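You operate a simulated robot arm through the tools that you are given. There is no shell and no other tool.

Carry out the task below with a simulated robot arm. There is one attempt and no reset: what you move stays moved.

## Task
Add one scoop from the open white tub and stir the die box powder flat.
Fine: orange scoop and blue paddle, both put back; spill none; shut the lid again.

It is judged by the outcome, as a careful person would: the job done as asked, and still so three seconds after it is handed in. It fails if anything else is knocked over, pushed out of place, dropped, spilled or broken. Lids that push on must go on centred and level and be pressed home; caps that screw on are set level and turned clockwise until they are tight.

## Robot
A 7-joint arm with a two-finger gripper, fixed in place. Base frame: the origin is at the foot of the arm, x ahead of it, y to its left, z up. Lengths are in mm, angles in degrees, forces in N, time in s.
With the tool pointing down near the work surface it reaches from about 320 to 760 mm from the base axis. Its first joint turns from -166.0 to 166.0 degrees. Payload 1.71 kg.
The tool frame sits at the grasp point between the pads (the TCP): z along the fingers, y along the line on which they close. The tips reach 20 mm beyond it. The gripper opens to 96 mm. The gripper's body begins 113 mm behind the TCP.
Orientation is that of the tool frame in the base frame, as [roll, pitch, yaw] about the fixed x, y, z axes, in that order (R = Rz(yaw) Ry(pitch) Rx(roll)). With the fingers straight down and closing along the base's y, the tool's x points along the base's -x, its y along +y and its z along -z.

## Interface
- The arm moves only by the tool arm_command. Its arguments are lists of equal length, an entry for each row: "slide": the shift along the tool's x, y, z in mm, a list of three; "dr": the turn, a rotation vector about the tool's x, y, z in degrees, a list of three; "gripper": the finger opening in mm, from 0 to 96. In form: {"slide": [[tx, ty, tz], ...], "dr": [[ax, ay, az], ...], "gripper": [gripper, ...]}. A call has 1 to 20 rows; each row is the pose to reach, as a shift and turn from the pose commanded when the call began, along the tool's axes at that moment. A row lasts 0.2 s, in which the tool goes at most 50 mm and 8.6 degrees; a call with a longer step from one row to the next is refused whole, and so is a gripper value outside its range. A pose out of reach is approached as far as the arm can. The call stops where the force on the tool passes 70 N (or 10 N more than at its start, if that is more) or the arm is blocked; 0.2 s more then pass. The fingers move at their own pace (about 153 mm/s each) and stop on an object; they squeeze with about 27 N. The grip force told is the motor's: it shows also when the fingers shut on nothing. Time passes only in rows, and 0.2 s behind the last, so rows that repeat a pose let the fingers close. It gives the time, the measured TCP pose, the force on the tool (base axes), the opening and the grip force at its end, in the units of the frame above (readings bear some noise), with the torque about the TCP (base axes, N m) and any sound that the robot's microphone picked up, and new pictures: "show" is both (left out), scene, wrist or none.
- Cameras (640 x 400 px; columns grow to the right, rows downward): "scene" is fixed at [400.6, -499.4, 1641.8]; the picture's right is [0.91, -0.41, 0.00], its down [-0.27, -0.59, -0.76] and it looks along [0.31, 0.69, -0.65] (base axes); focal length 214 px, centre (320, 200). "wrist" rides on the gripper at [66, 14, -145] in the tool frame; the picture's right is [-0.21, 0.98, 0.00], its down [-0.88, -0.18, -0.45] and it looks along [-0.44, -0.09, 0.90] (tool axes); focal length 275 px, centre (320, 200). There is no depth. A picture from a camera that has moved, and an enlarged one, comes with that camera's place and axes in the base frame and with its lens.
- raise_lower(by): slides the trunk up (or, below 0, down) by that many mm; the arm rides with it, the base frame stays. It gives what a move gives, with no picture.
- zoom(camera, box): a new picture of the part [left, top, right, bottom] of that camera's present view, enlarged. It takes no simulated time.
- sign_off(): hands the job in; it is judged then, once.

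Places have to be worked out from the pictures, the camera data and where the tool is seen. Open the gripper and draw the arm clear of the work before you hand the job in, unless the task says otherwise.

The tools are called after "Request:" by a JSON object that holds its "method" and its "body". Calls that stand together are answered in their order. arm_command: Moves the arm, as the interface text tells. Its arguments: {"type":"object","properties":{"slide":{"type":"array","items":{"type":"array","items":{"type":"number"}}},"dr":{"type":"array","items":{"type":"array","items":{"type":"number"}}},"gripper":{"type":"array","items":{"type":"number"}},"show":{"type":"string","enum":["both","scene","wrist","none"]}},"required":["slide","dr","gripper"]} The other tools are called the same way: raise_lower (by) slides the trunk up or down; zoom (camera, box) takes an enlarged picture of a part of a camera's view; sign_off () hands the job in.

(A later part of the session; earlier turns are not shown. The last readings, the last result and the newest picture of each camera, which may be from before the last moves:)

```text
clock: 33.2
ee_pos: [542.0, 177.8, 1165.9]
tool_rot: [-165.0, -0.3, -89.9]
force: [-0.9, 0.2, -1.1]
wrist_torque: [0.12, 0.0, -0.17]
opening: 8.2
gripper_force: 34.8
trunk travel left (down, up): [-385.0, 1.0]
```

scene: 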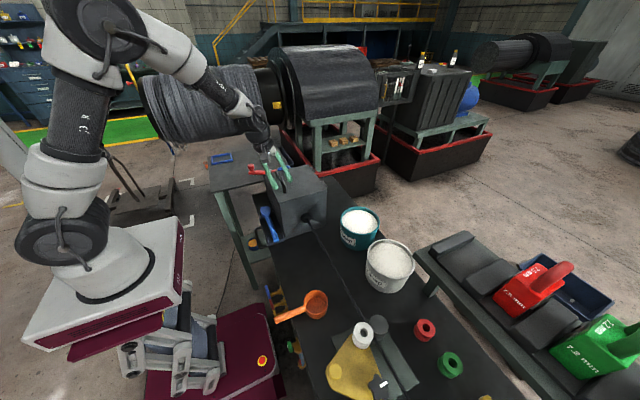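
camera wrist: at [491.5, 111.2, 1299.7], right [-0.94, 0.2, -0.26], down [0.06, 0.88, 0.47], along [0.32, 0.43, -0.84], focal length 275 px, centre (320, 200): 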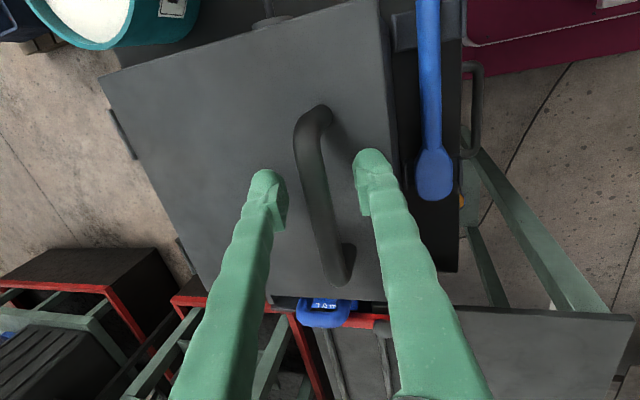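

The bar is firmly gripped with balanced forces. I'll lift along the hinge arc (hinge ≈ x702, z1127) to 20° and check.

Request:
{"method": "arm_command", "body": {"slide": [[0, -3.7, -6], [0, -7.4, -12.3], [0, -11.6, -18], [0, -15.9, -23.9], [0, -25.5, -34.7], [0, -35.8, -44.7], [0, -35.8, -44.7]], "dr": [[0, 0, 0], [0, 0, 0], [0, 0, 0], [0, 0, 0], [0, 0, 0], [0, 0, 0], [0, 0, 0]], "gripper": [0, 0, 0, 0, 0, 0, 0], "show": "scene"}}

```text
clock: 34.8
ee_pos: [565.7, 178.0, 1219.6]
tool_rot: [-164.8, -0.3, -90.0]
force: [-4.8, -3.7, -1.1]
wrist_torque: [-0.07, 0.02, -0.29]
opening: 8.4
gripper_force: 34.9
trunk travel left (down, up): [-385.0, 1.0]
```

scene: 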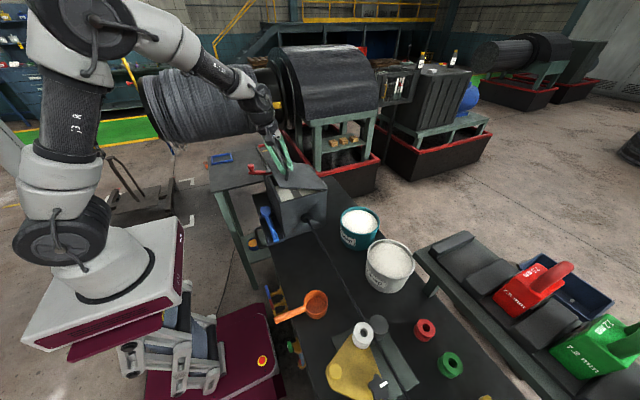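

Forces are small and the lid is following. I'll continue the arc to 60°.

Request:
{"method": "arm_command", "body": {"slide": [[0, -11.2, -8.9], [0, -23.1, -17], [0, -35.7, -23.9], [0, -48.9, -29.7], [0, -62.5, -34.3], [0, -76.4, -37.7], [0, -90.6, -40], [0, -105, -40.9], [0, -105, -40.9]], "dr": [[0, 0, 0], [0, 0, 0], [0, 0, 0], [0, 0, 0], [0, 0, 0], [0, 0, 0], [0, 0, 0], [0, 0, 0], [0, 0, 0]], "gripper": [0, 0, 0, 0, 0, 0, 0, 0, 0], "show": "both"}}

```text
clock: 36.8
ee_pos: [655.2, 177.5, 1286.3]
tool_rot: [-164.9, -0.5, -90.0]
force: [-0.8, -6.3, -3.9]
wrist_torque: [0.07, -0.02, -0.41]
opening: 8.4
gripper_force: 34.8
trunk travel left (down, up): [-385.0, 1.0]
camera wrist: at [605.8, 112.2, 1421.4], right [-0.94, 0.2, -0.26], down [0.06, 0.88, 0.47], along [0.32, 0.43, -0.84], focal length 275 px, centre (320, 200)
```

scene: 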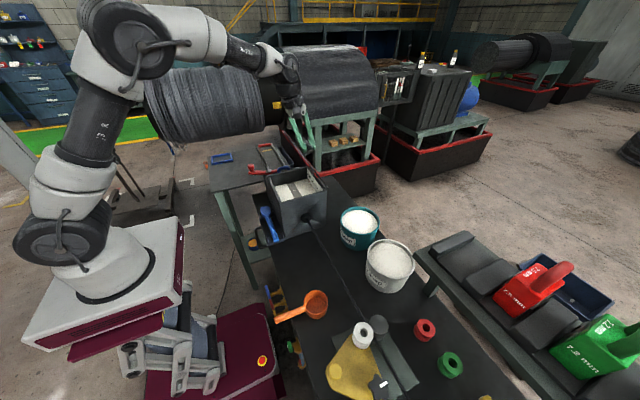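
wrist: 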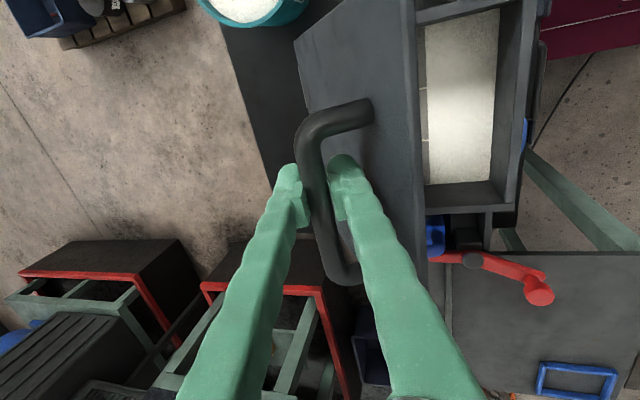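

The powder in the box is now visible. I'll continue the arc to 85°.

Request:
{"method": "arm_command", "body": {"slide": [[0, -14.3, 0.3], [0, -28.6, 1.9], [0, -42.7, 4.7], [0, -56.5, 8.7], [0, -70, 13.9], [0, -70, 13.9]], "dr": [[0, 0, 0], [0, 0, 0], [0, 0, 0], [0, 0, 0], [0, 0, 0], [0, 0, 0]], "gripper": [0, 0, 0, 0, 0, 0], "show": "both"}}

```text
clock: 38.2
ee_pos: [728.7, 178.0, 1288.0]
tool_rot: [-165.0, -0.4, -89.9]
force: [-0.2, -9.4, -5.6]
wrist_torque: [-0.1, -0.04, -0.46]
opening: 8.4
gripper_force: 35.2
trunk travel left (down, up): [-385.0, 1.0]
camera wrist: at [678.1, 112.7, 1425.3], right [-0.95, 0.2, -0.25], down [0.06, 0.88, 0.47], along [0.32, 0.43, -0.84], focal length 275 px, centre (320, 200)
```

scene: 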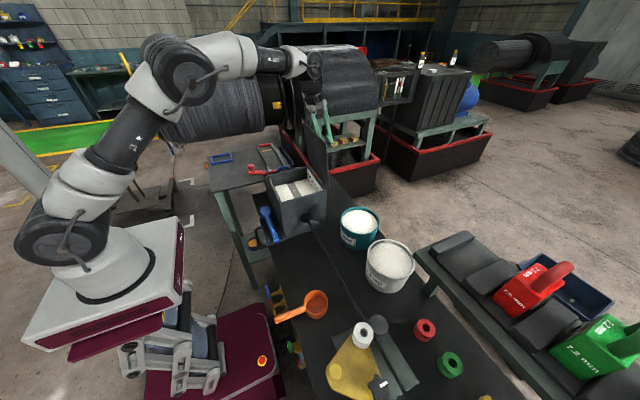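
wrist: 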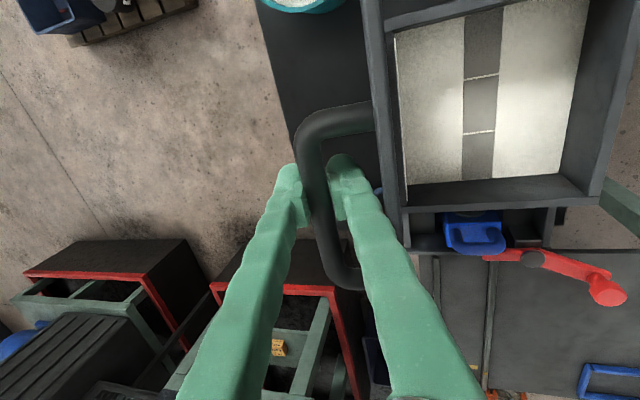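

The lid is at about 85°, and the powder shows two banks with a trench down the middle. I'll carry it over past vertical to about 98°, watching for a stop.

Request:
{"method": "arm_command", "body": {"slide": [[0, -6.4, 3.2], [0, -12.8, 6.4], [0, -19, 10], [0, -25.1, 13.7], [0, -32, 18.8], [0, -32, 18.8]], "dr": [[0, 0, 0], [0, 0, 0], [0, 0, 0], [0, 0, 0], [0, 0, 0], [0, 0, 0]], "gripper": [0, 0, 0, 0, 0, 0], "show": "both"}}

```text
clock: 38.9
ee_pos: [719.6, 179.1, 1293.9]
tool_rot: [-165.0, -0.6, -90.1]
force: [-5.0, -4.5, -35.1]
wrist_torque: [0.38, -0.14, -0.21]
opening: 8.8
gripper_force: 35.1
trunk travel left (down, up): [-385.0, 1.0]
stopped in row 3: the arm was blocked; the commanded pose is now the measured one
camera wrist: at [669.3, 113.7, 1428.9], right [-0.95, 0.21, -0.25], down [0.07, 0.88, 0.47], along [0.32, 0.43, -0.85], focal length 275 px, centre (320, 200)
```

scene: 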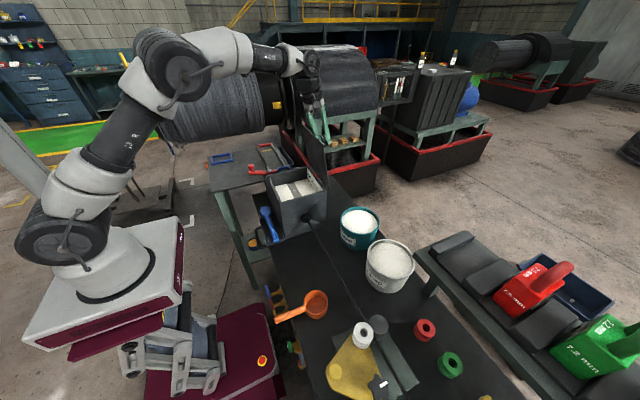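
wrist: 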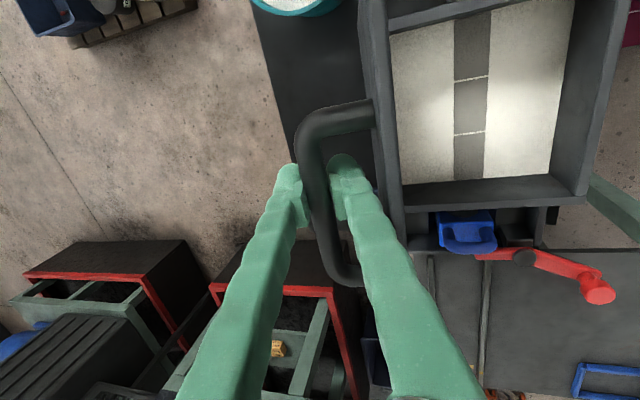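

The arm ran short of reach at this tilt and tugged the bar upwards. I'll relieve that and lean the hand back about 12° more, pivoting on the bar to bring the wrist closer in.

Request:
{"method": "arm_command", "body": {"slide": [[0, 1, 1.5], [0, 2, 2.7], [0, 2, 2.7], [0, 2, 2.7]], "dr": [[3, 0, 0], [6, 0, 0], [9, 0, 0], [12, 0, 0]], "gripper": [0, 0, 0, 0], "show": "both"}}

```text
clock: 39.9
ee_pos: [710.6, 178.4, 1296.8]
tool_rot: [-153.0, -0.5, -90.2]
force: [-32.2, -5.3, -11.3]
wrist_torque: [2.07, 5.43, -0.51]
opening: 8.8
gripper_force: 35.4
trunk travel left (down, up): [-385.0, 1.0]
camera wrist: at [632.8, 113.4, 1417.5], right [-0.87, 0.2, -0.45], down [-0.04, 0.88, 0.47], along [0.49, 0.43, -0.76], focal length 275 px, centre (320, 200)
```

scene: 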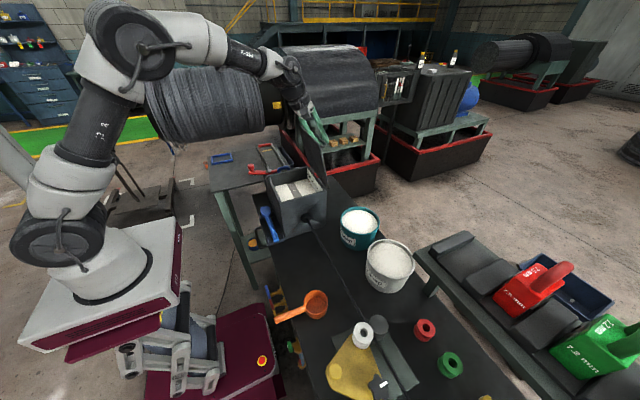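
wrist: 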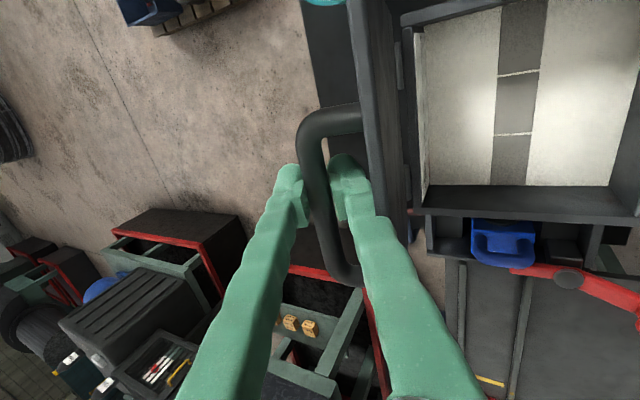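

The leaning finger is now pressing on the lid's free edge (-32 N, 5 N·m). I'll ease the tilt back to about 21°, which should clear the edge and still gain some reach.

Request:
{"method": "arm_command", "body": {"slide": [[0, 0, 0], [0, 0, 0], [0, 0, 0]], "dr": [[-3, 0, 0], [-6, 0, 0], [-6, 0, 0]], "gripper": [0, 0, 0], "show": "wrist"}}

```text
clock: 40.7
ee_pos: [722.7, 179.2, 1294.1]
tool_rot: [-158.4, -0.6, -89.9]
force: [-5.5, -1.2, -21.0]
wrist_torque: [-0.63, 0.7, -0.94]
opening: 8.5
gripper_force: 35.2
trunk travel left (down, up): [-385.0, 1.0]
camera wrist: at [657.0, 113.4, 1422.9], right [-0.91, 0.2, -0.36], down [0.01, 0.88, 0.47], along [0.41, 0.43, -0.8], focal length 275 px, centre (320, 200)
```

wrist: 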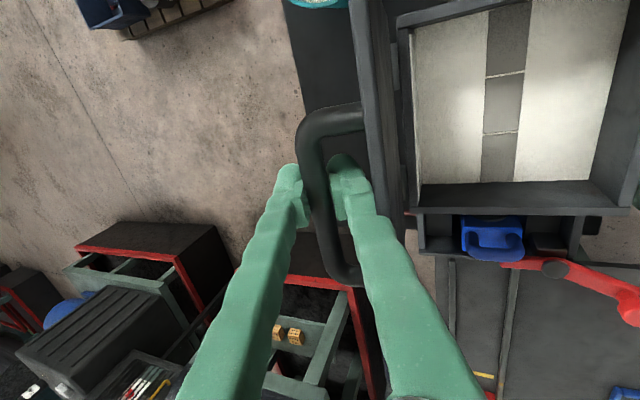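

Request:
{"method": "arm_command", "body": {"slide": [[0, -2.4, 3.5], [0, -4.7, 7], [0, -4.7, 7]], "dr": [[0, 0, 0], [0, 0, 0], [0, 0, 0]], "gripper": [0, 0, 0], "show": "none"}}

```text
clock: 41.5
ee_pos: [725.9, 180.4, 1293.8]
tool_rot: [-158.3, -0.3, -90.1]
force: [-20.8, -3.4, 1.7]
wrist_torque: [0.16, 3.23, -1.14]
opening: 8.7
gripper_force: 35.2
trunk travel left (down, up): [-385.0, 1.0]
```

The side force with a large torque shows it's the finger wedging on the lid's free edge, not a reach limit. So the hand should be more upright as the lid goes over; I'll rotate it to about 5° from vertical, pivoting on the bar.

Request:
{"method": "arm_command", "body": {"slide": [[0, 0, 1], [0, 0, 2], [0, 0, 2], [0, 0, 2], [0, 0, 2]], "dr": [[-4, 0, 0], [-8, 0, 0], [-12, 0, 0], [-16, 0, 0], [-16, 0, 0]], "gripper": [0, 0, 0, 0, 0], "show": "both"}}

```text
clock: 42.3
ee_pos: [713.0, 179.8, 1297.0]
tool_rot: [-170.0, -0.7, -90.2]
force: [-0.8, -2.8, -32.1]
wrist_torque: [0.18, -0.08, -0.43]
opening: 9.8
gripper_force: 34.9
trunk travel left (down, up): [-385.0, 1.0]
stopped in row 4: the arm was blocked; the commanded pose is now the measured one
camera wrist: at [675.2, 114.6, 1436.5], right [-0.96, 0.21, -0.17], down [0.11, 0.88, 0.46], along [0.25, 0.42, -0.87], focal length 275 px, centre (320, 200)
```

scene: 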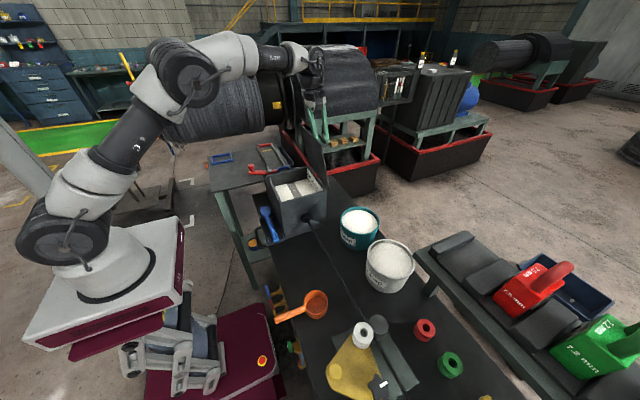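
wrist: 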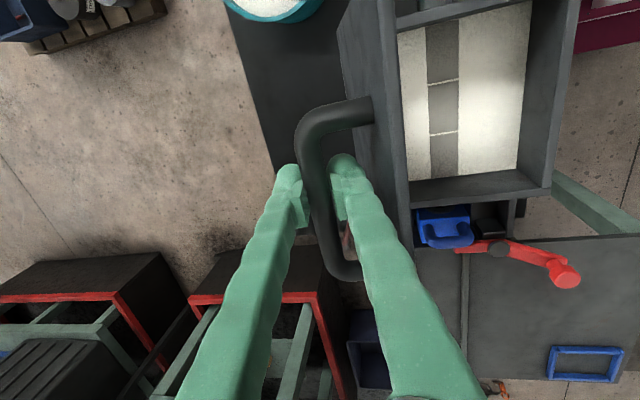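

At this height the arm's reach is the limit when the hand is upright. Leaning the hand sideways towards -y, along the bar, brings the wrist closer without wedging on the lid edge. I'll relax the pull and lean 45° that way, pivoting on the bar.

Request:
{"method": "arm_command", "body": {"slide": [[0, 0.5, 3], [0, 1, 5.6], [0, 1, 5.6], [0, 1, 5.6], [0, 1, 5.6], [0, 1, 5.6], [0, 1, 5.6], [0, 1, 5.6]], "dr": [[0, 0, 0], [0, -7.5, 0], [0, -15, 0], [0, -22.5, 0], [0, -30, 0], [0, -37.5, 0], [0, -45, 0], [0, -45, 0]], "gripper": [0, 0, 0, 0, 0, 0, 0, 0], "show": "both"}}

```text
clock: 42.7
ee_pos: [691.9, 179.9, 1303.4]
tool_rot: [-169.8, -0.9, -90.2]
force: [2.2, 0.7, -39.4]
wrist_torque: [0.42, -0.05, -0.19]
opening: 9.8
gripper_force: 34.6
trunk travel left (down, up): [-385.0, 1.0]
stopped in row 1: the arm was blocked; the commanded pose is now the measured one
camera wrist: at [652.8, 115.3, 1443.4], right [-0.96, 0.21, -0.18], down [0.11, 0.88, 0.46], along [0.25, 0.42, -0.87], focal length 275 px, centre (320, 200)
```

scene: 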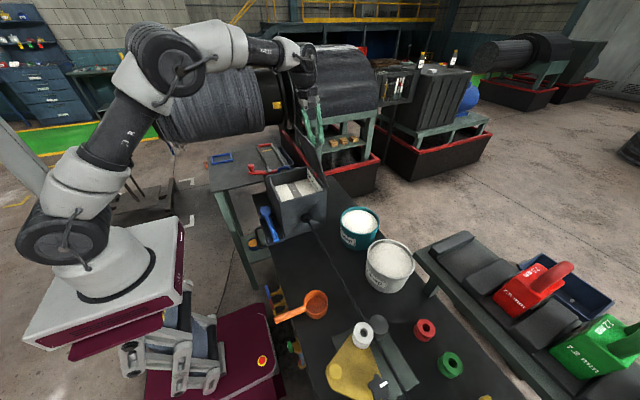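
wrist: 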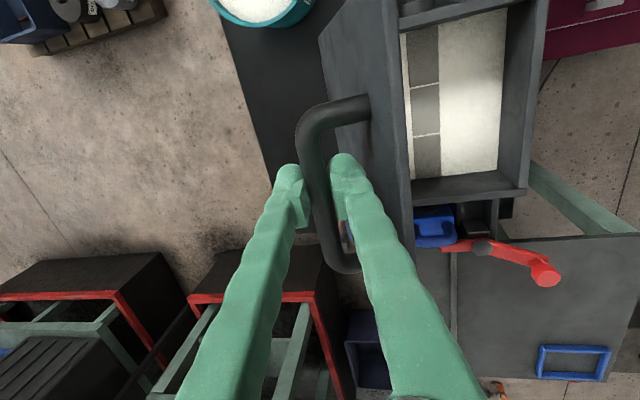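

The arm recoiled back and up (x 692, z 1303) and is tugging the bar, so it's working near a singular stretch. I'll immediately come back along the arc to about 60°, where it was comfortable.

Request:
{"method": "arm_command", "body": {"slide": [[0, 8, 8], [0, 17, 11], [0, 28, 12], [0, 38.6, 11.4], [0, 38.6, 11.4]], "dr": [[0, 0, 0], [0, 0, 0], [0, 0, 0], [0, 0, 0], [0, 0, 0]], "gripper": [0, 0, 0, 0, 0], "show": "both"}}

```text
clock: 43.9
ee_pos: [654.3, 181.0, 1294.2]
tool_rot: [-168.8, -0.6, -90.1]
force: [-7.4, 1.1, 24.0]
wrist_torque: [0.04, 0.03, -0.24]
opening: 9.4
gripper_force: 34.7
trunk travel left (down, up): [-385.0, 1.0]
camera wrist: at [613.0, 114.4, 1433.3], right [-0.96, 0.21, -0.19], down [0.1, 0.88, 0.46], along [0.27, 0.42, -0.87], focal length 275 px, centre (320, 200)
```

scene: 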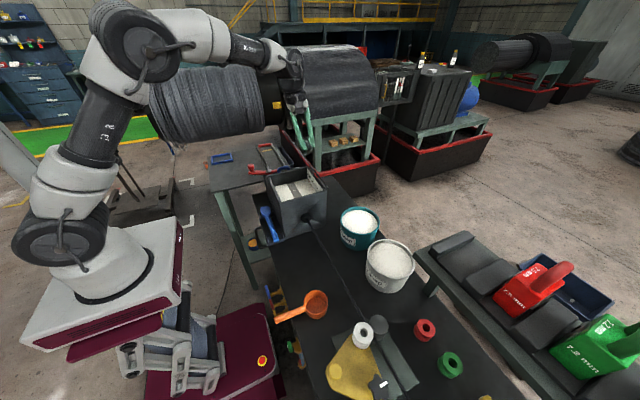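
wrist: 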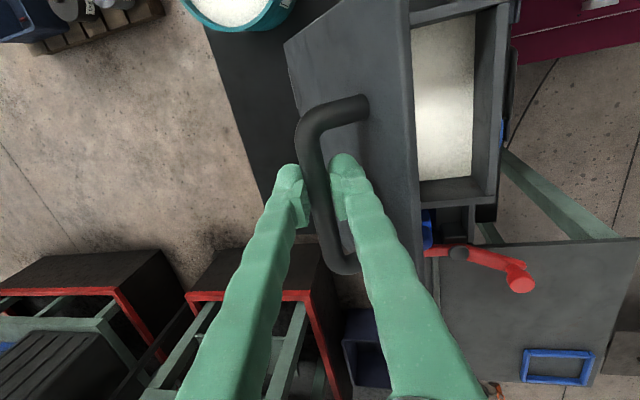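

The bar slipped about 9 mm toward the fingertips but the grip holds. I now have a better approach: grip the bar from the -y side with the hand horizontal, finger plane vertical and yawed about 20° so the wrist stays close in; that reaches past vertical. First I'll lower the lid back down the arc under control.

Request:
{"method": "arm_command", "body": {"slide": [[0, 7, -0.5], [0, 14.3, 0.5], [0, 28.3, 4], [0, 41.9, 8.5], [0, 55.3, 14], [0, 68, 21], [0, 80.1, 29], [0, 91.4, 38], [0, 102, 47.8], [0, 111.7, 58.4], [0, 120.4, 69.9], [0, 124, 76], [0, 124, 76]], "dr": [[0, 0, 0], [0, 0, 0], [0, 0, 0], [0, 0, 0], [0, 0, 0], [0, 0, 0], [0, 0, 0], [0, 0, 0], [0, 0, 0], [0, 0, 0], [0, 0, 0], [0, 0, 0], [0, 0, 0]], "gripper": [0, 0, 0, 0, 0, 0, 0, 0, 0, 0, 0, 0, 0], "show": "both"}}

```text
clock: 46.7
ee_pos: [548.5, 178.8, 1192.0]
tool_rot: [-169.0, -0.7, -90.2]
force: [-5.9, 3.8, 0.3]
wrist_torque: [-0.02, -0.02, -0.12]
opening: 8.4
gripper_force: 34.6
trunk travel left (down, up): [-385.0, 1.0]
camera wrist: at [507.5, 114.4, 1331.1], right [-0.96, 0.21, -0.19], down [0.1, 0.88, 0.46], along [0.26, 0.42, -0.87], focal length 275 px, centre (320, 200)
```

scene: 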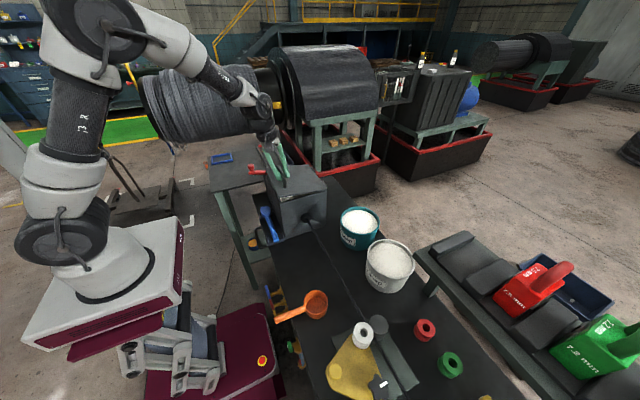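
wrist: 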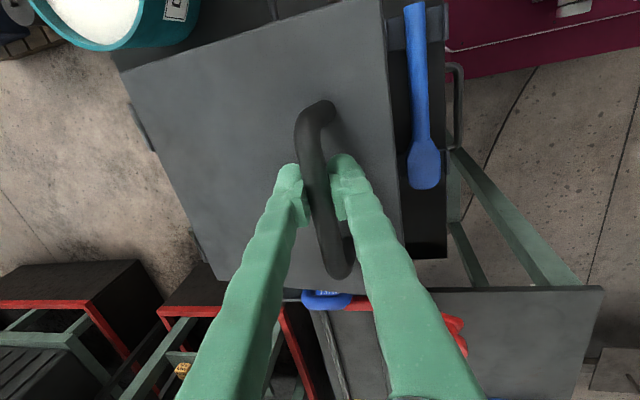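

The lid is nearly down. I'll finish lowering it shut gently, then open the gripper and rise.

Request:
{"method": "arm_command", "body": {"slide": [[0, 4, 6], [0, 7, 12], [0, 9.5, 16.5], [0, 9.5, 16.5]], "dr": [[0, 0, 0], [0, 0, 0], [0, 0, 0], [0, 0, 0]], "gripper": [0, 0, 0, 0], "show": "none"}}

Request:
{"method": "arm_command", "body": {"slide": [[0, 0, 0], [0, 0, 0], [0, 0, -30], [0, 0, -70], [0, 0, -70]], "dr": [[0, 0, 0], [0, 0, 0], [0, 0, 0], [0, 0, 0], [0, 0, 0]], "gripper": [20, 50, 60, 60, 60], "show": "both"}}

```text
clock: 47.7
ee_pos: [541.7, 179.5, 1174.5]
tool_rot: [-169.0, -0.7, -90.2]
force: [-4.9, 7.7, -0.4]
wrist_torque: [0.44, -0.07, -0.01]
opening: 8.3
gripper_force: 35.0
trunk travel left (down, up): [-385.0, 1.0]
```

```text
clock: 48.9
ee_pos: [529.8, 178.4, 1244.1]
tool_rot: [-168.9, -0.7, -90.3]
force: [-0.8, 0.1, 0.7]
wrist_torque: [0.0, 0.02, 0.0]
opening: 60.3
gripper_force: 0.0
trunk travel left (down, up): [-385.0, 1.0]
camera wrist: at [490.0, 112.9, 1383.0], right [-0.96, 0.21, -0.19], down [0.1, 0.88, 0.46], along [0.26, 0.42, -0.87], focal length 275 px, centre (320, 200)
```

scene: 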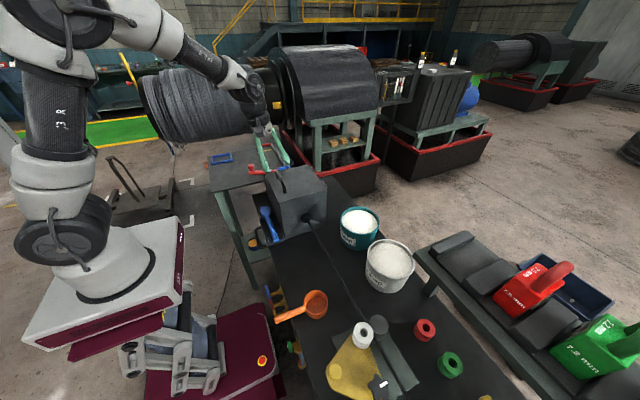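
wrist: 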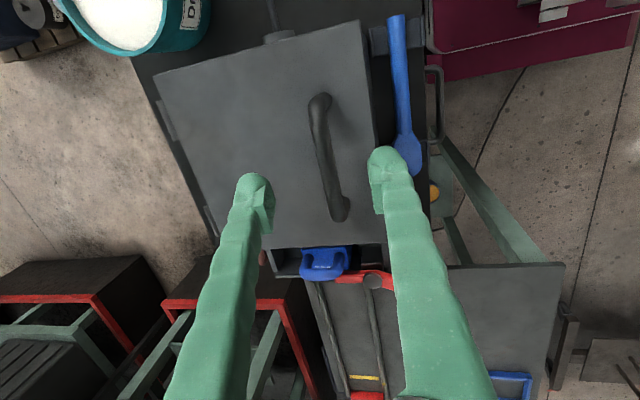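

The lid is shut again and undisturbed. I'll back away to the -y side and turn the hand horizontal (pointing +y), in free air.

Request:
{"method": "arm_command", "body": {"slide": [[10, 2, -15], [25, 4, -25], [42, 6, -35], [60, 8, -45], [78, 10, -50], [96, 12, -51], [114, 14, -51], [132, 16, -51], [150, 18, -51], [165, 20, -51], [178, 20.6, -51], [178, 20.6, -51]], "dr": [[0, -8.2, 0], [0, -16.4, 0], [0, -24.6, 0], [0, -32.8, 0], [0, -41, 0], [0, -49.2, 0], [0, -57.4, 0], [0, -65.6, 0], [0, -73.8, 0], [0, -82, 0], [0, -90, 0], [0, -90, 0]], "gripper": [60, 60, 60, 60, 60, 60, 60, 60, 60, 60, 60, 60], "show": "scene"}}

```text
clock: 51.5
ee_pos: [498.1, 3.1, 1291.4]
tool_rot: [-93.4, 79.1, -3.6]
force: [-0.9, -0.6, 1.0]
wrist_torque: [-0.02, -0.01, -0.01]
opening: 60.2
gripper_force: 0.1
trunk travel left (down, up): [-385.0, 1.0]
```

scene: 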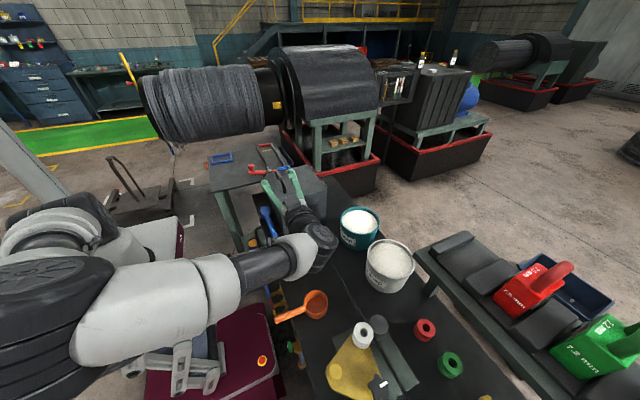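

Now I'll roll the hand about 101° so that the finger plane is vertical, holding position in free air.

Request:
{"method": "arm_command", "body": {"slide": [[0, 0, 0], [0, 0, 0], [0, 0, 0], [0, 0, 0], [0, 0, 0], [0, 0, 0], [0, 0, 0], [0, 0, 0], [0, 0, 0], [0, 0, 0], [0, 0, 0], [0, 0, 0], [0, 0, 0]], "dr": [[0, 0, 8.4], [0, 0, 16.8], [0, 0, 25.2], [0, 0, 33.6], [0, 0, 42], [0, 0, 50.4], [0, 0, 58.8], [0, 0, 67.2], [0, 0, 75.6], [0, 0, 84], [0, 0, 92.4], [0, 0, 100.8], [0, 0, 100.8]], "gripper": [60, 60, 60, 60, 60, 60, 60, 60, 60, 60, 60, 60, 60], "show": "both"}}

```text
clock: 54.3
ee_pos: [498.6, 2.1, 1290.7]
tool_rot: [90.7, 0.1, 179.7]
force: [-1.2, -0.3, 0.0]
wrist_torque: [0.0, 0.02, -0.01]
opening: 60.0
gripper_force: 0.0
trunk travel left (down, up): [-385.0, 1.0]
camera wrist: at [433.5, -144.3, 1305.8], right [0.2, 0.01, 0.98], down [0.88, -0.45, -0.18], along [0.44, 0.89, -0.1], focal length 275 px, centre (320, 200)
```

scene: 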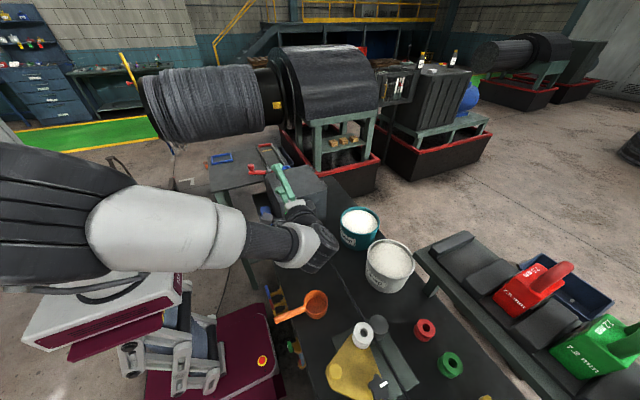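
wrist: 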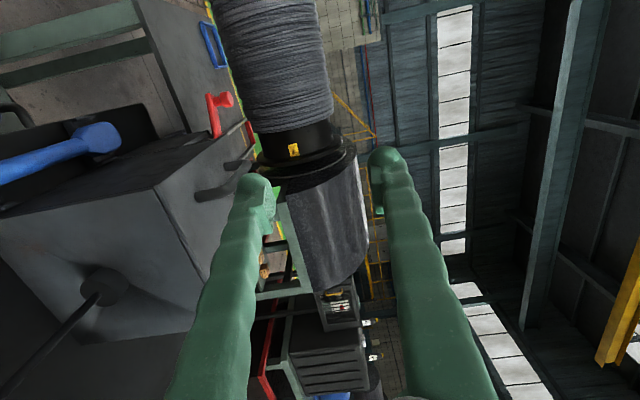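

This orientation is fully reached with the elbow up. Before touching the lid I'll rehearse the end of the arc (TCP ≈ (755,150,1290), yawed 20°) in free air above the closed lid.

Request:
{"method": "arm_command", "body": {"slide": [[-32, 5, 18], [-64, 10, 37], [-96, 10, 55], [-128, 10, 74], [-160, 10, 92], [-192, 8, 111], [-224, 4, 130], [-240, 0, 140], [-256, -2, 148], [-256, -2, 148]], "dr": [[0, -7, 0], [0, -14, 0], [0, -20, 0], [0, -20, 0], [0, -20, 0], [0, -20, 0], [0, -20, 0], [0, -20, 0], [0, -20, 0], [0, -20, 0]], "gripper": [60, 60, 60, 60, 60, 60, 60, 60, 60, 60], "show": "scene"}}

```text
clock: 56.5
ee_pos: [753.4, 148.3, 1289.6]
tool_rot: [90.7, 0.5, 159.9]
force: [0.5, 0.4, 0.9]
wrist_torque: [-0.02, 0.01, -0.01]
opening: 60.0
gripper_force: 0.0
trunk travel left (down, up): [-385.0, 1.0]
```

scene: 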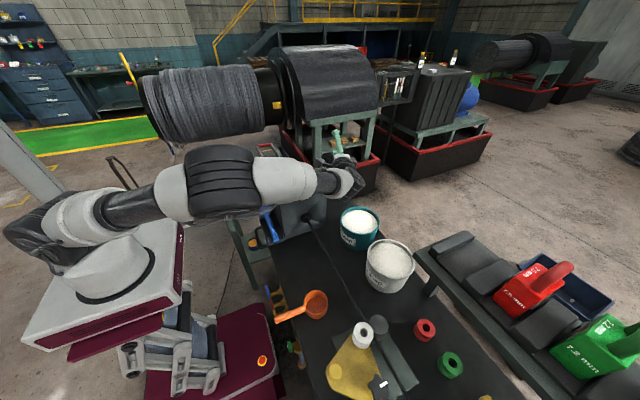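

The end-of-arc pose is reachable this way. Because the handle legs would block a vertical finger plane at the closed position, I'll instead hold the bar with fingers either side of the leg. The hand tilts about 13° upward along +y and rolls rigidly with the lid. I'll move back to the -y side for that.

Request:
{"method": "arm_command", "body": {"slide": [[18, 0, -30], [36, 0, -60], [54, 0, -90], [72, 0, -120], [88, 0, -147], [88, 0, -147]], "dr": [[0, 3.5, 0], [0, 7, 0], [0, 7, 0], [0, 7, 0], [0, 7, 0], [0, 7, 0]], "gripper": [60, 60, 60, 60, 60, 60], "show": "none"}}

```text
clock: 57.9
ee_pos: [623.1, 40.4, 1288.9]
tool_rot: [90.7, 0.3, 166.9]
force: [0.0, -0.2, 0.1]
wrist_torque: [-0.01, 0.07, 0.02]
opening: 59.8
gripper_force: 0.1
trunk travel left (down, up): [-385.0, 1.0]
```

Request:
{"method": "arm_command", "body": {"slide": [[7, -6, -2.5], [14, -12, -5], [21, -19, -7.6], [28, -25, -10], [35, -31, -12.7], [42, -38, -15], [49, -44, -17.8], [56, -50, -20], [63, -56, -23], [70, -63, -25.5], [77.6, -69, -28], [77.6, -69, -28]], "dr": [[-1.84, 0, -7.97], [-3.68, 0, -15.94], [-5.53, 0, -23.9], [-7.37, 0, -31.9], [-9.2, 0, -39.9], [-11.05, 0, -47.8], [-12.9, 0, -55.8], [-14.75, 0, -63.8], [-16.6, 0, -71.7], [-18.4, 0, -79.7], [-20.3, 0, -87.7], [-20.3, 0, -87.7]], "gripper": [60, 60, 60, 60, 60, 60, 60, 60, 60, 50, 44, 44], "show": "both"}}

```text
clock: 60.5
ee_pos: [541.2, 31.0, 1219.7]
tool_rot: [-1.6, 77.6, 88.2]
force: [-0.3, 0.5, -0.1]
wrist_torque: [0.0, -0.01, -0.01]
opening: 44.2
gripper_force: 0.2
trunk travel left (down, up): [-385.0, 1.0]
camera wrist: at [528.2, -97.9, 1124.0], right [-0.98, -0.04, 0.2], down [0.18, -0.62, 0.76], along [0.09, 0.78, 0.62], focal length 275 px, centre (320, 200)
```

scene: 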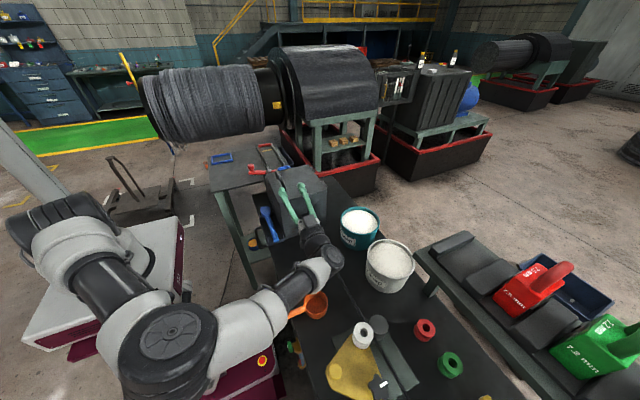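
wrist: 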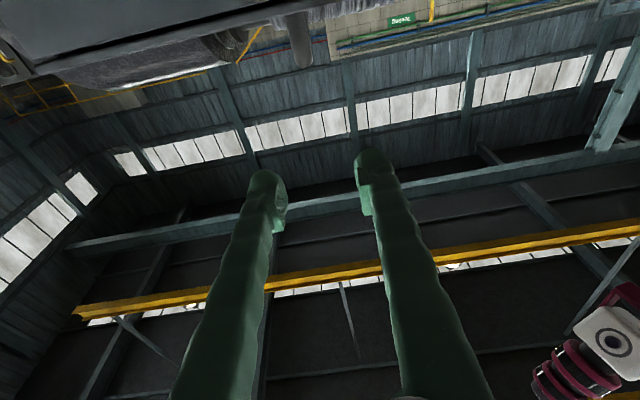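

Request:
{"method": "zoom", "body": {"camera": "scene", "box": [180, 150, 420, 350]}}

```text
2.00 times, centred on (300, 250) of scene
camera zoom: at [400.6, -499.4, 1641.8], right [0.91, -0.41, 0.0], down [-0.27, -0.59, -0.76], along [0.31, 0.69, -0.65], focal length 429 px, centre (360, 100)
```

zoom: 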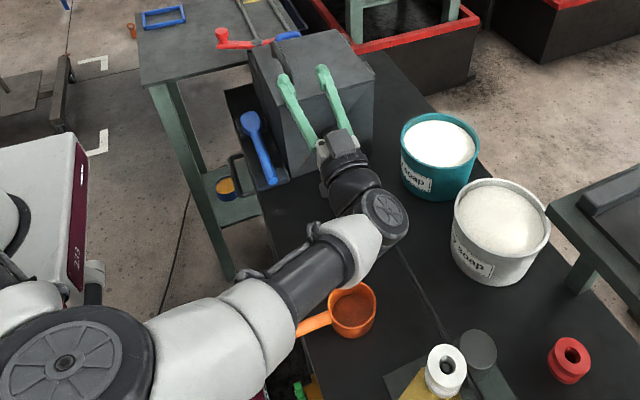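

The forearm is well above the scoop and the hand points at the bar end from the -y side. I'll lower to the pre-grasp point just outside the handle leg, then check.

Request:
{"method": "arm_command", "body": {"slide": [[27, 0, 16], [55, 0, 33], [82.4, 0, 49.1], [82.4, 0, 49.1]], "dr": [[0, 0, 0], [0, 0, 0], [0, 0, 0], [0, 0, 0]], "gripper": [44, 44, 44, 44], "show": "both"}}

Request:
{"method": "zoom", "body": {"camera": "scene", "box": [230, 140, 350, 240]}}

```text
clock: 61.5
ee_pos: [541.8, 96.9, 1150.3]
tool_rot: [-1.2, 77.7, 88.6]
force: [-0.1, -0.1, 0.3]
wrist_torque: [0.03, -0.01, 0.01]
opening: 44.0
gripper_force: 0.1
trunk travel left (down, up): [-385.0, 1.0]
camera wrist: at [528.5, -31.3, 1053.1], right [-0.98, -0.04, 0.2], down [0.18, -0.62, 0.76], along [0.09, 0.78, 0.62], focal length 275 px, centre (320, 200)
```

scene: 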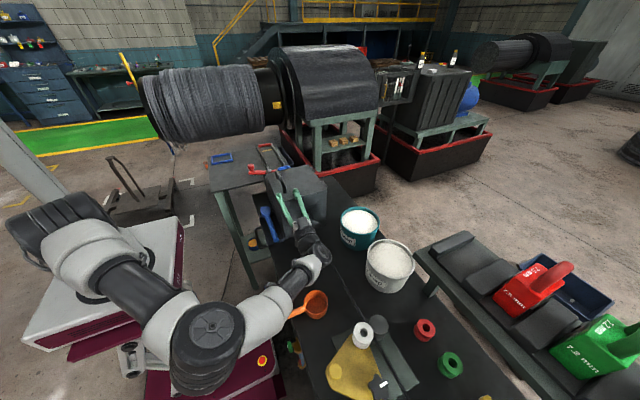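
wrist: 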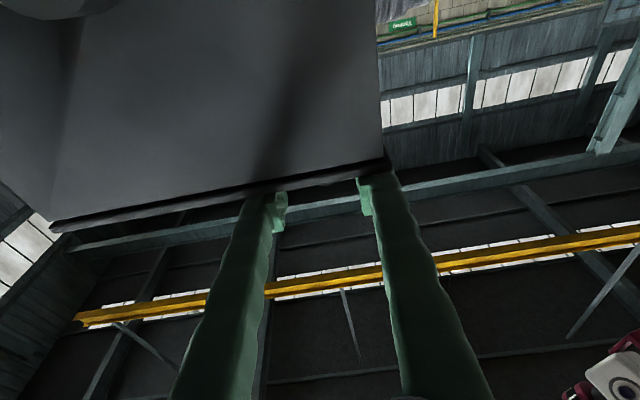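

```text
4.00 times, centred on (290, 190) of scene
camera zoom: at [400.6, -499.4, 1641.8], right [0.91, -0.41, 0.0], down [-0.27, -0.59, -0.76], along [0.31, 0.69, -0.65], focal length 858 px, centre (440, 240)
```

zoom: 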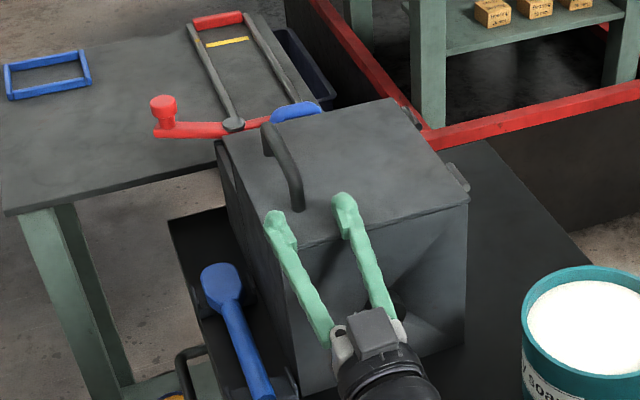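

The fingers line up either side of the bar end and clear the lid edge by about 10 mm. I'll advance along the bar and close.

Request:
{"method": "arm_command", "body": {"slide": [[0, 0, 21], [0, 0, 42], [0, 0, 63], [0, 0, 63]], "dr": [[0, 0, 0], [0, 0, 0], [0, 0, 0], [0, 0, 0]], "gripper": [44, 44, 44, 44], "show": "scene"}}

Request:
{"method": "zoom", "body": {"camera": "scene", "box": [230, 140, 350, 240]}}

```text
clock: 62.5
ee_pos: [543.9, 158.3, 1164.4]
tool_rot: [-1.3, 77.7, 88.7]
force: [-0.2, -0.5, -1.0]
wrist_torque: [-0.01, 0.01, 0.03]
opening: 44.0
gripper_force: 0.1
trunk travel left (down, up): [-385.0, 1.0]
```

scene: 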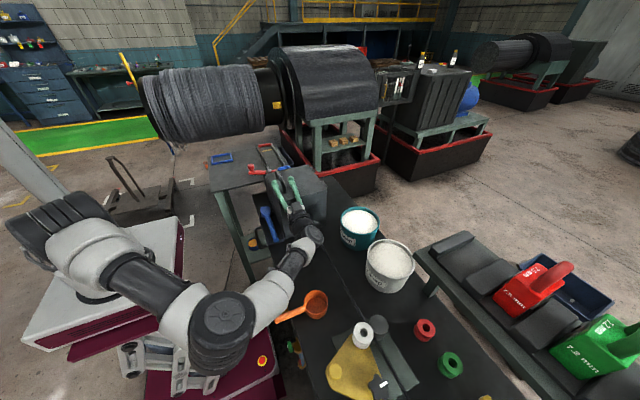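

```text
4.00 times, centred on (290, 190) of scene
camera zoom: at [400.6, -499.4, 1641.8], right [0.91, -0.41, 0.0], down [-0.27, -0.59, -0.76], along [0.31, 0.69, -0.65], focal length 858 px, centre (440, 240)
```

zoom: 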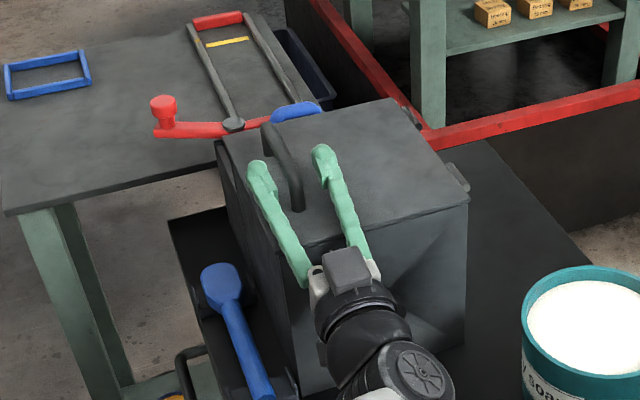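

Request:
{"method": "arm_command", "body": {"slide": [[0, 2, 0], [0, 2, 0], [0, 2, 0], [0, 2, 0]], "dr": [[0, 0, 0], [0, 0, 0], [0, 0, 0], [0, 0, 0]], "gripper": [25, 10, 0, 0], "show": "none"}}

```text
clock: 63.5
ee_pos: [540.3, 159.8, 1165.1]
tool_rot: [-1.3, 77.6, 88.6]
force: [-4.0, 0.7, -0.9]
wrist_torque: [0.26, -0.06, 0.05]
opening: 12.6
gripper_force: 35.2
trunk travel left (down, up): [-385.0, 1.0]
```

The bar is held firmly (12.6 mm). I'll swing the lid along the arc with the hand rolling rigidly with it, first to 32°.

Request:
{"method": "arm_command", "body": {"slide": [[-10.9, -3.1, 2.4], [-21.6, -6.9, 4.8], [-32, -11.4, 7.1], [-42.1, -16.8, 9.3], [-51.8, -22.8, 11.4], [-61.1, -29.5, 13.4], [-69.8, -36.8, 15.4], [-78.1, -44.8, 17.2], [-78.1, -44.8, 17.2]], "dr": [[0.86, 0, 3.9], [1.72, 0, 7.8], [2.58, 0, 11.7], [3.44, 0, 15.6], [4.3, 0, 19.5], [5.16, 0, 23.4], [6.02, 0, 27.4], [6.88, 0, 31.3], [6.88, 0, 31.3]], "gripper": [0, 0, 0, 0, 0, 0, 0, 0, 0], "show": "scene"}}

```text
clock: 65.5
ee_pos: [582.7, 159.1, 1246.6]
tool_rot: [70.9, 56.1, 157.2]
force: [-7.0, -0.5, 1.8]
wrist_torque: [-0.2, -0.05, 0.25]
opening: 12.7
gripper_force: 34.8
trunk travel left (down, up): [-385.0, 1.0]
```

scene: 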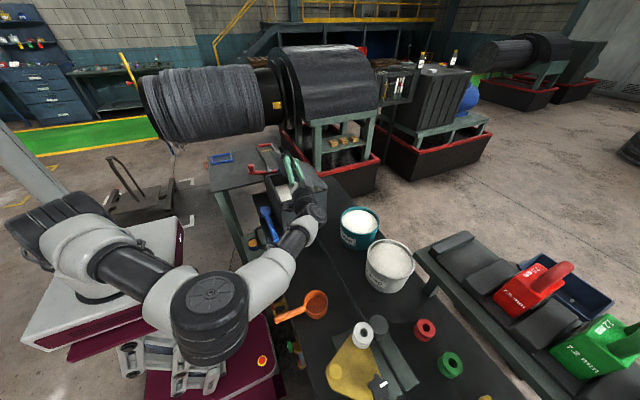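

Forces are low, so I'll continue rigidly with the lid to about 72°.

Request:
{"method": "arm_command", "body": {"slide": [[-10.9, -3.1, 2.4], [-21.6, -6.9, 4.8], [-32, -11.4, 7.1], [-42.1, -16.8, 9.3], [-51.8, -22.8, 11.4], [-61.1, -29.5, 13.4], [-69.8, -36.8, 15.4], [-78.1, -44.8, 17.2], [-85.7, -53.3, 18.9], [-92.8, -62.3, 20.4], [-92.8, -62.3, 20.4]], "dr": [[0.86, 0, 3.9], [1.72, 0, 7.8], [2.58, 0, 11.7], [3.44, 0, 15.6], [4.3, 0, 19.5], [5.16, 0, 23.4], [6.02, 0, 27.4], [6.88, 0, 31.3], [7.74, 0, 35.2], [8.6, 0, 39.1], [8.6, 0, 39.1]], "gripper": [0, 0, 0, 0, 0, 0, 0, 0, 0, 0, 0], "show": "scene"}}

```text
clock: 67.9
ee_pos: [684.6, 158.9, 1295.4]
tool_rot: [85.9, 17.9, 166.9]
force: [-1.2, 5.5, 22.6]
wrist_torque: [0.14, -0.17, 0.27]
opening: 13.0
gripper_force: 35.0
trunk travel left (down, up): [-385.0, 1.0]
```

scene: 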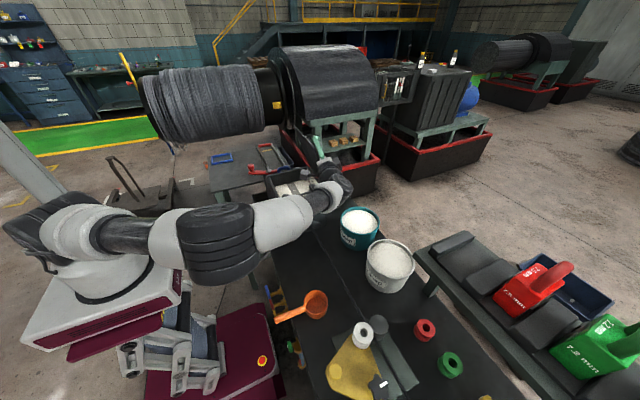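

The lid is at about 72°, and the force suggests the true arc is ~3 mm higher, so I'll add that correction. I'll carry on to about 92°.

Request:
{"method": "arm_command", "body": {"slide": [[-11.7, -0.2, 2.6], [-22.5, -4.1, 5], [-33.1, -8.7, 7.4], [-43.4, -14.2, 9.6], [-53.3, -20.3, 11.7], [-53.3, -20.3, 11.7]], "dr": [[0.86, 0, 3.9], [1.72, 0, 7.8], [2.58, 0, 11.7], [3.44, 0, 15.6], [4.3, 0, 19.5], [4.3, 0, 19.5]], "gripper": [0, 0, 0, 0, 0, 0], "show": "both"}}

```text
clock: 69.3
ee_pos: [746.4, 159.2, 1288.9]
tool_rot: [90.6, -1.8, 167.4]
force: [3.2, 8.1, 5.8]
wrist_torque: [0.08, -0.07, -0.07]
opening: 12.7
gripper_force: 34.6
trunk travel left (down, up): [-385.0, 1.0]
camera wrist: at [652.1, 30.1, 1305.8], right [0.23, -0.04, 0.97], down [0.75, -0.63, -0.21], along [0.62, 0.78, -0.12], focal length 275 px, centre (320, 200)
```

scene: 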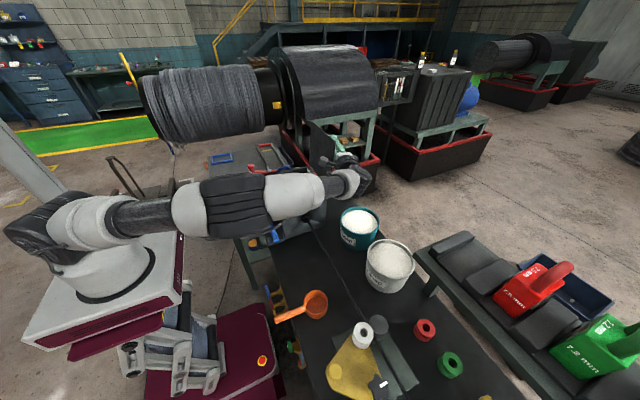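
wrist: 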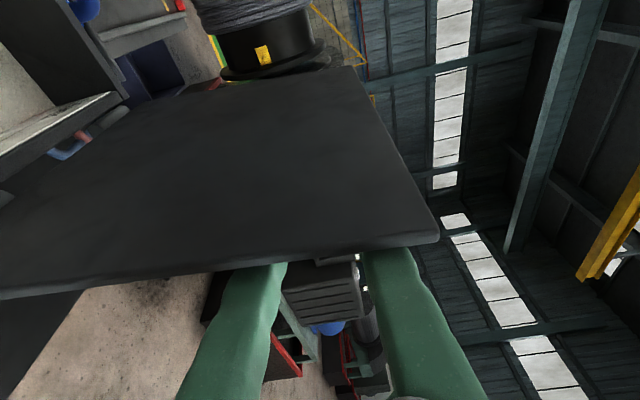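

The lid is at about 92° with very low forces. I'll take it a few degrees more, to about 98°.

Request:
{"method": "arm_command", "body": {"slide": [[-8, -2.2, 1.8], [-16.3, -4.9, 3.6], [-16.3, -4.9, 3.6]], "dr": [[0.65, 0, 2.9], [1.29, 0, 5.86], [1.29, 0, 5.86]], "gripper": [0, 0, 0], "show": "wrist"}}

```text
clock: 70.1
ee_pos: [762.2, 158.9, 1284.4]
tool_rot: [92.0, -7.6, 167.4]
force: [2.5, 8.1, 5.9]
wrist_torque: [0.1, -0.04, 0.13]
opening: 12.7
gripper_force: 34.6
trunk travel left (down, up): [-385.0, 1.0]
camera wrist: at [670.4, 30.0, 1310.0], right [0.33, -0.04, 0.94], down [0.73, -0.62, -0.28], along [0.6, 0.78, -0.18], focal length 275 px, centre (320, 200)
```

wrist: 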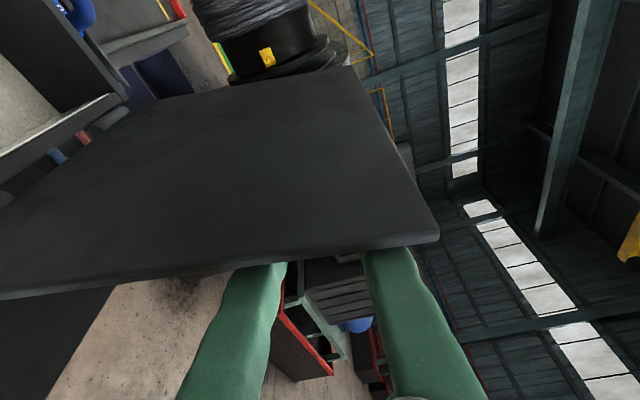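

No stop yet. I'll take it another 5–6° so it sits safely past vertical.

Request:
{"method": "arm_command", "body": {"slide": [[-8, -2.2, 1.8], [-16.3, -4.9, 3.6], [-16.3, -4.9, 3.6]], "dr": [[0.65, 0, 2.9], [1.29, 0, 5.86], [1.29, 0, 5.86]], "gripper": [0, 0, 0], "show": "scene"}}

```text
clock: 70.7
ee_pos: [754.3, 159.3, 1289.2]
tool_rot: [93.2, -11.8, 167.8]
force: [-6.5, 1.7, -9.9]
wrist_torque: [0.08, 0.13, 0.27]
opening: 12.8
gripper_force: 34.8
trunk travel left (down, up): [-385.0, 1.0]
stopped in row 2: the arm was blocked; the commanded pose is now the measured one
```

scene: 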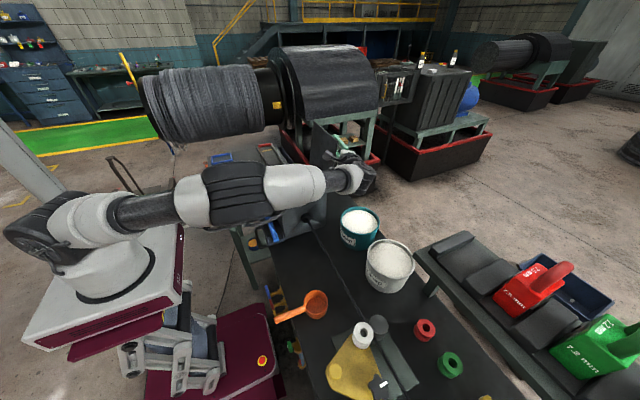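

The arm hit its reach limit around x≈762, but the lid is past vertical at roughly 95°. I'll open the gripper here so it can rest open, then draw straight back out along the bar.

Request:
{"method": "arm_command", "body": {"slide": [[0, 0, 0], [0, 0, -10], [0, 0, -40], [0, 0, -80], [0, 0, -120], [0, 0, -120]], "dr": [[0, 0, 0], [0, 0, 0], [0, 0, 0], [0, 0, 0], [0, 0, 0], [0, 0, 0]], "gripper": [50, 60, 60, 60, 60, 60], "show": "both"}}

```text
clock: 72.0
ee_pos: [730.8, 40.2, 1296.7]
tool_rot: [93.0, -11.8, 167.7]
force: [0.0, 0.7, 0.3]
wrist_torque: [-0.02, 0.01, 0.01]
opening: 60.2
gripper_force: 0.0
trunk travel left (down, up): [-385.0, 1.0]
camera wrist: at [642.2, -88.6, 1329.6], right [0.4, -0.04, 0.91], down [0.71, -0.62, -0.34], along [0.58, 0.78, -0.22], focal length 275 px, centre (320, 200)
```

scene: 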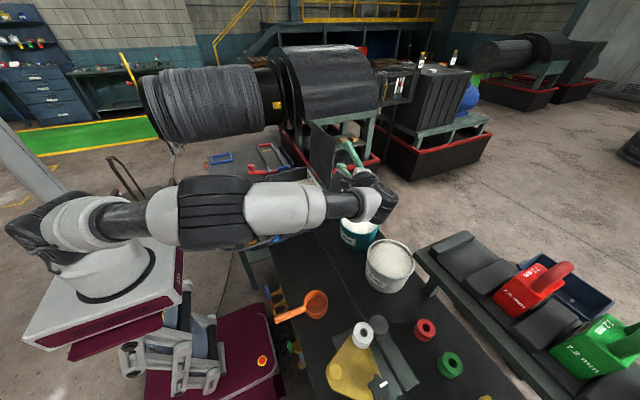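
wrist: 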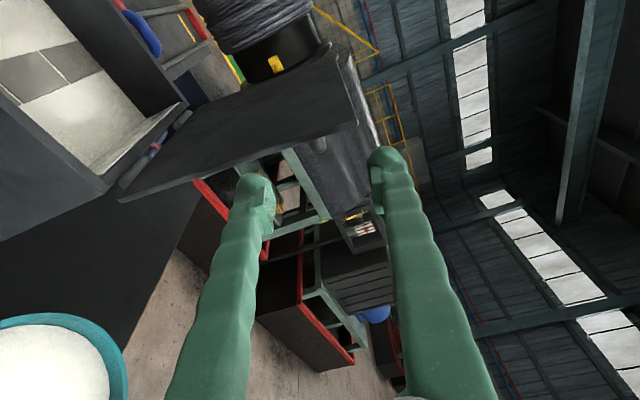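

The lid has stayed open on its own, past vertical. I'll zoom in to check it and view the powder.

Request:
{"method": "zoom", "body": {"camera": "scene", "box": [230, 100, 410, 260]}}

Request:
{"method": "zoom", "body": {"camera": "wrist", "box": [0, 0, 350, 220]}}

```text
2.50 times, centred on (320, 180) of scene
camera zoom: at [400.6, -499.4, 1641.8], right [0.91, -0.41, 0.0], down [-0.27, -0.59, -0.76], along [0.31, 0.69, -0.65], focal length 536 px, centre (320, 250)
```

zoom: 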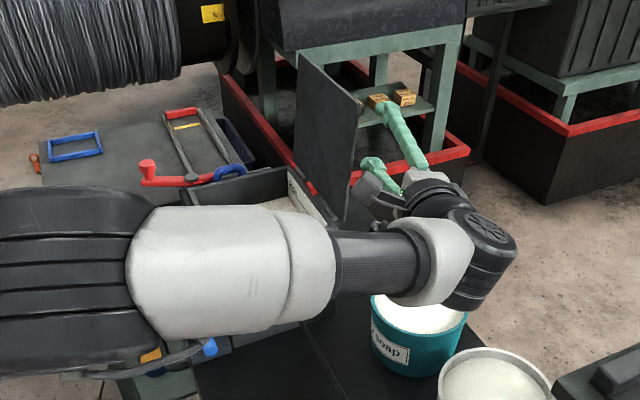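

```text
1.82 times, centred on (175, 110) of wrist
camera zoom: at [642.2, -88.6, 1329.6], right [0.4, -0.04, 0.91], down [0.71, -0.62, -0.34], along [0.58, 0.78, -0.22], focal length 500 px, centre (584, 364)
```

zoom: 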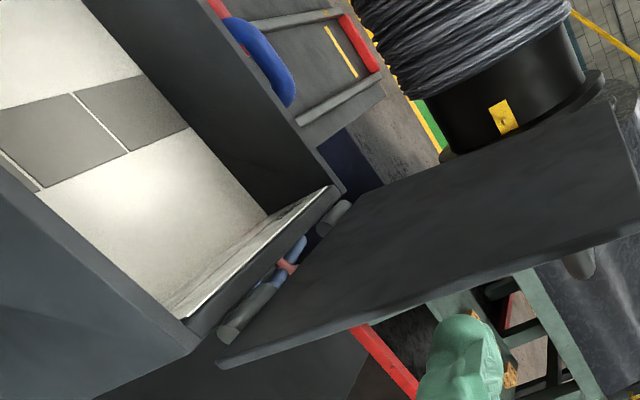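

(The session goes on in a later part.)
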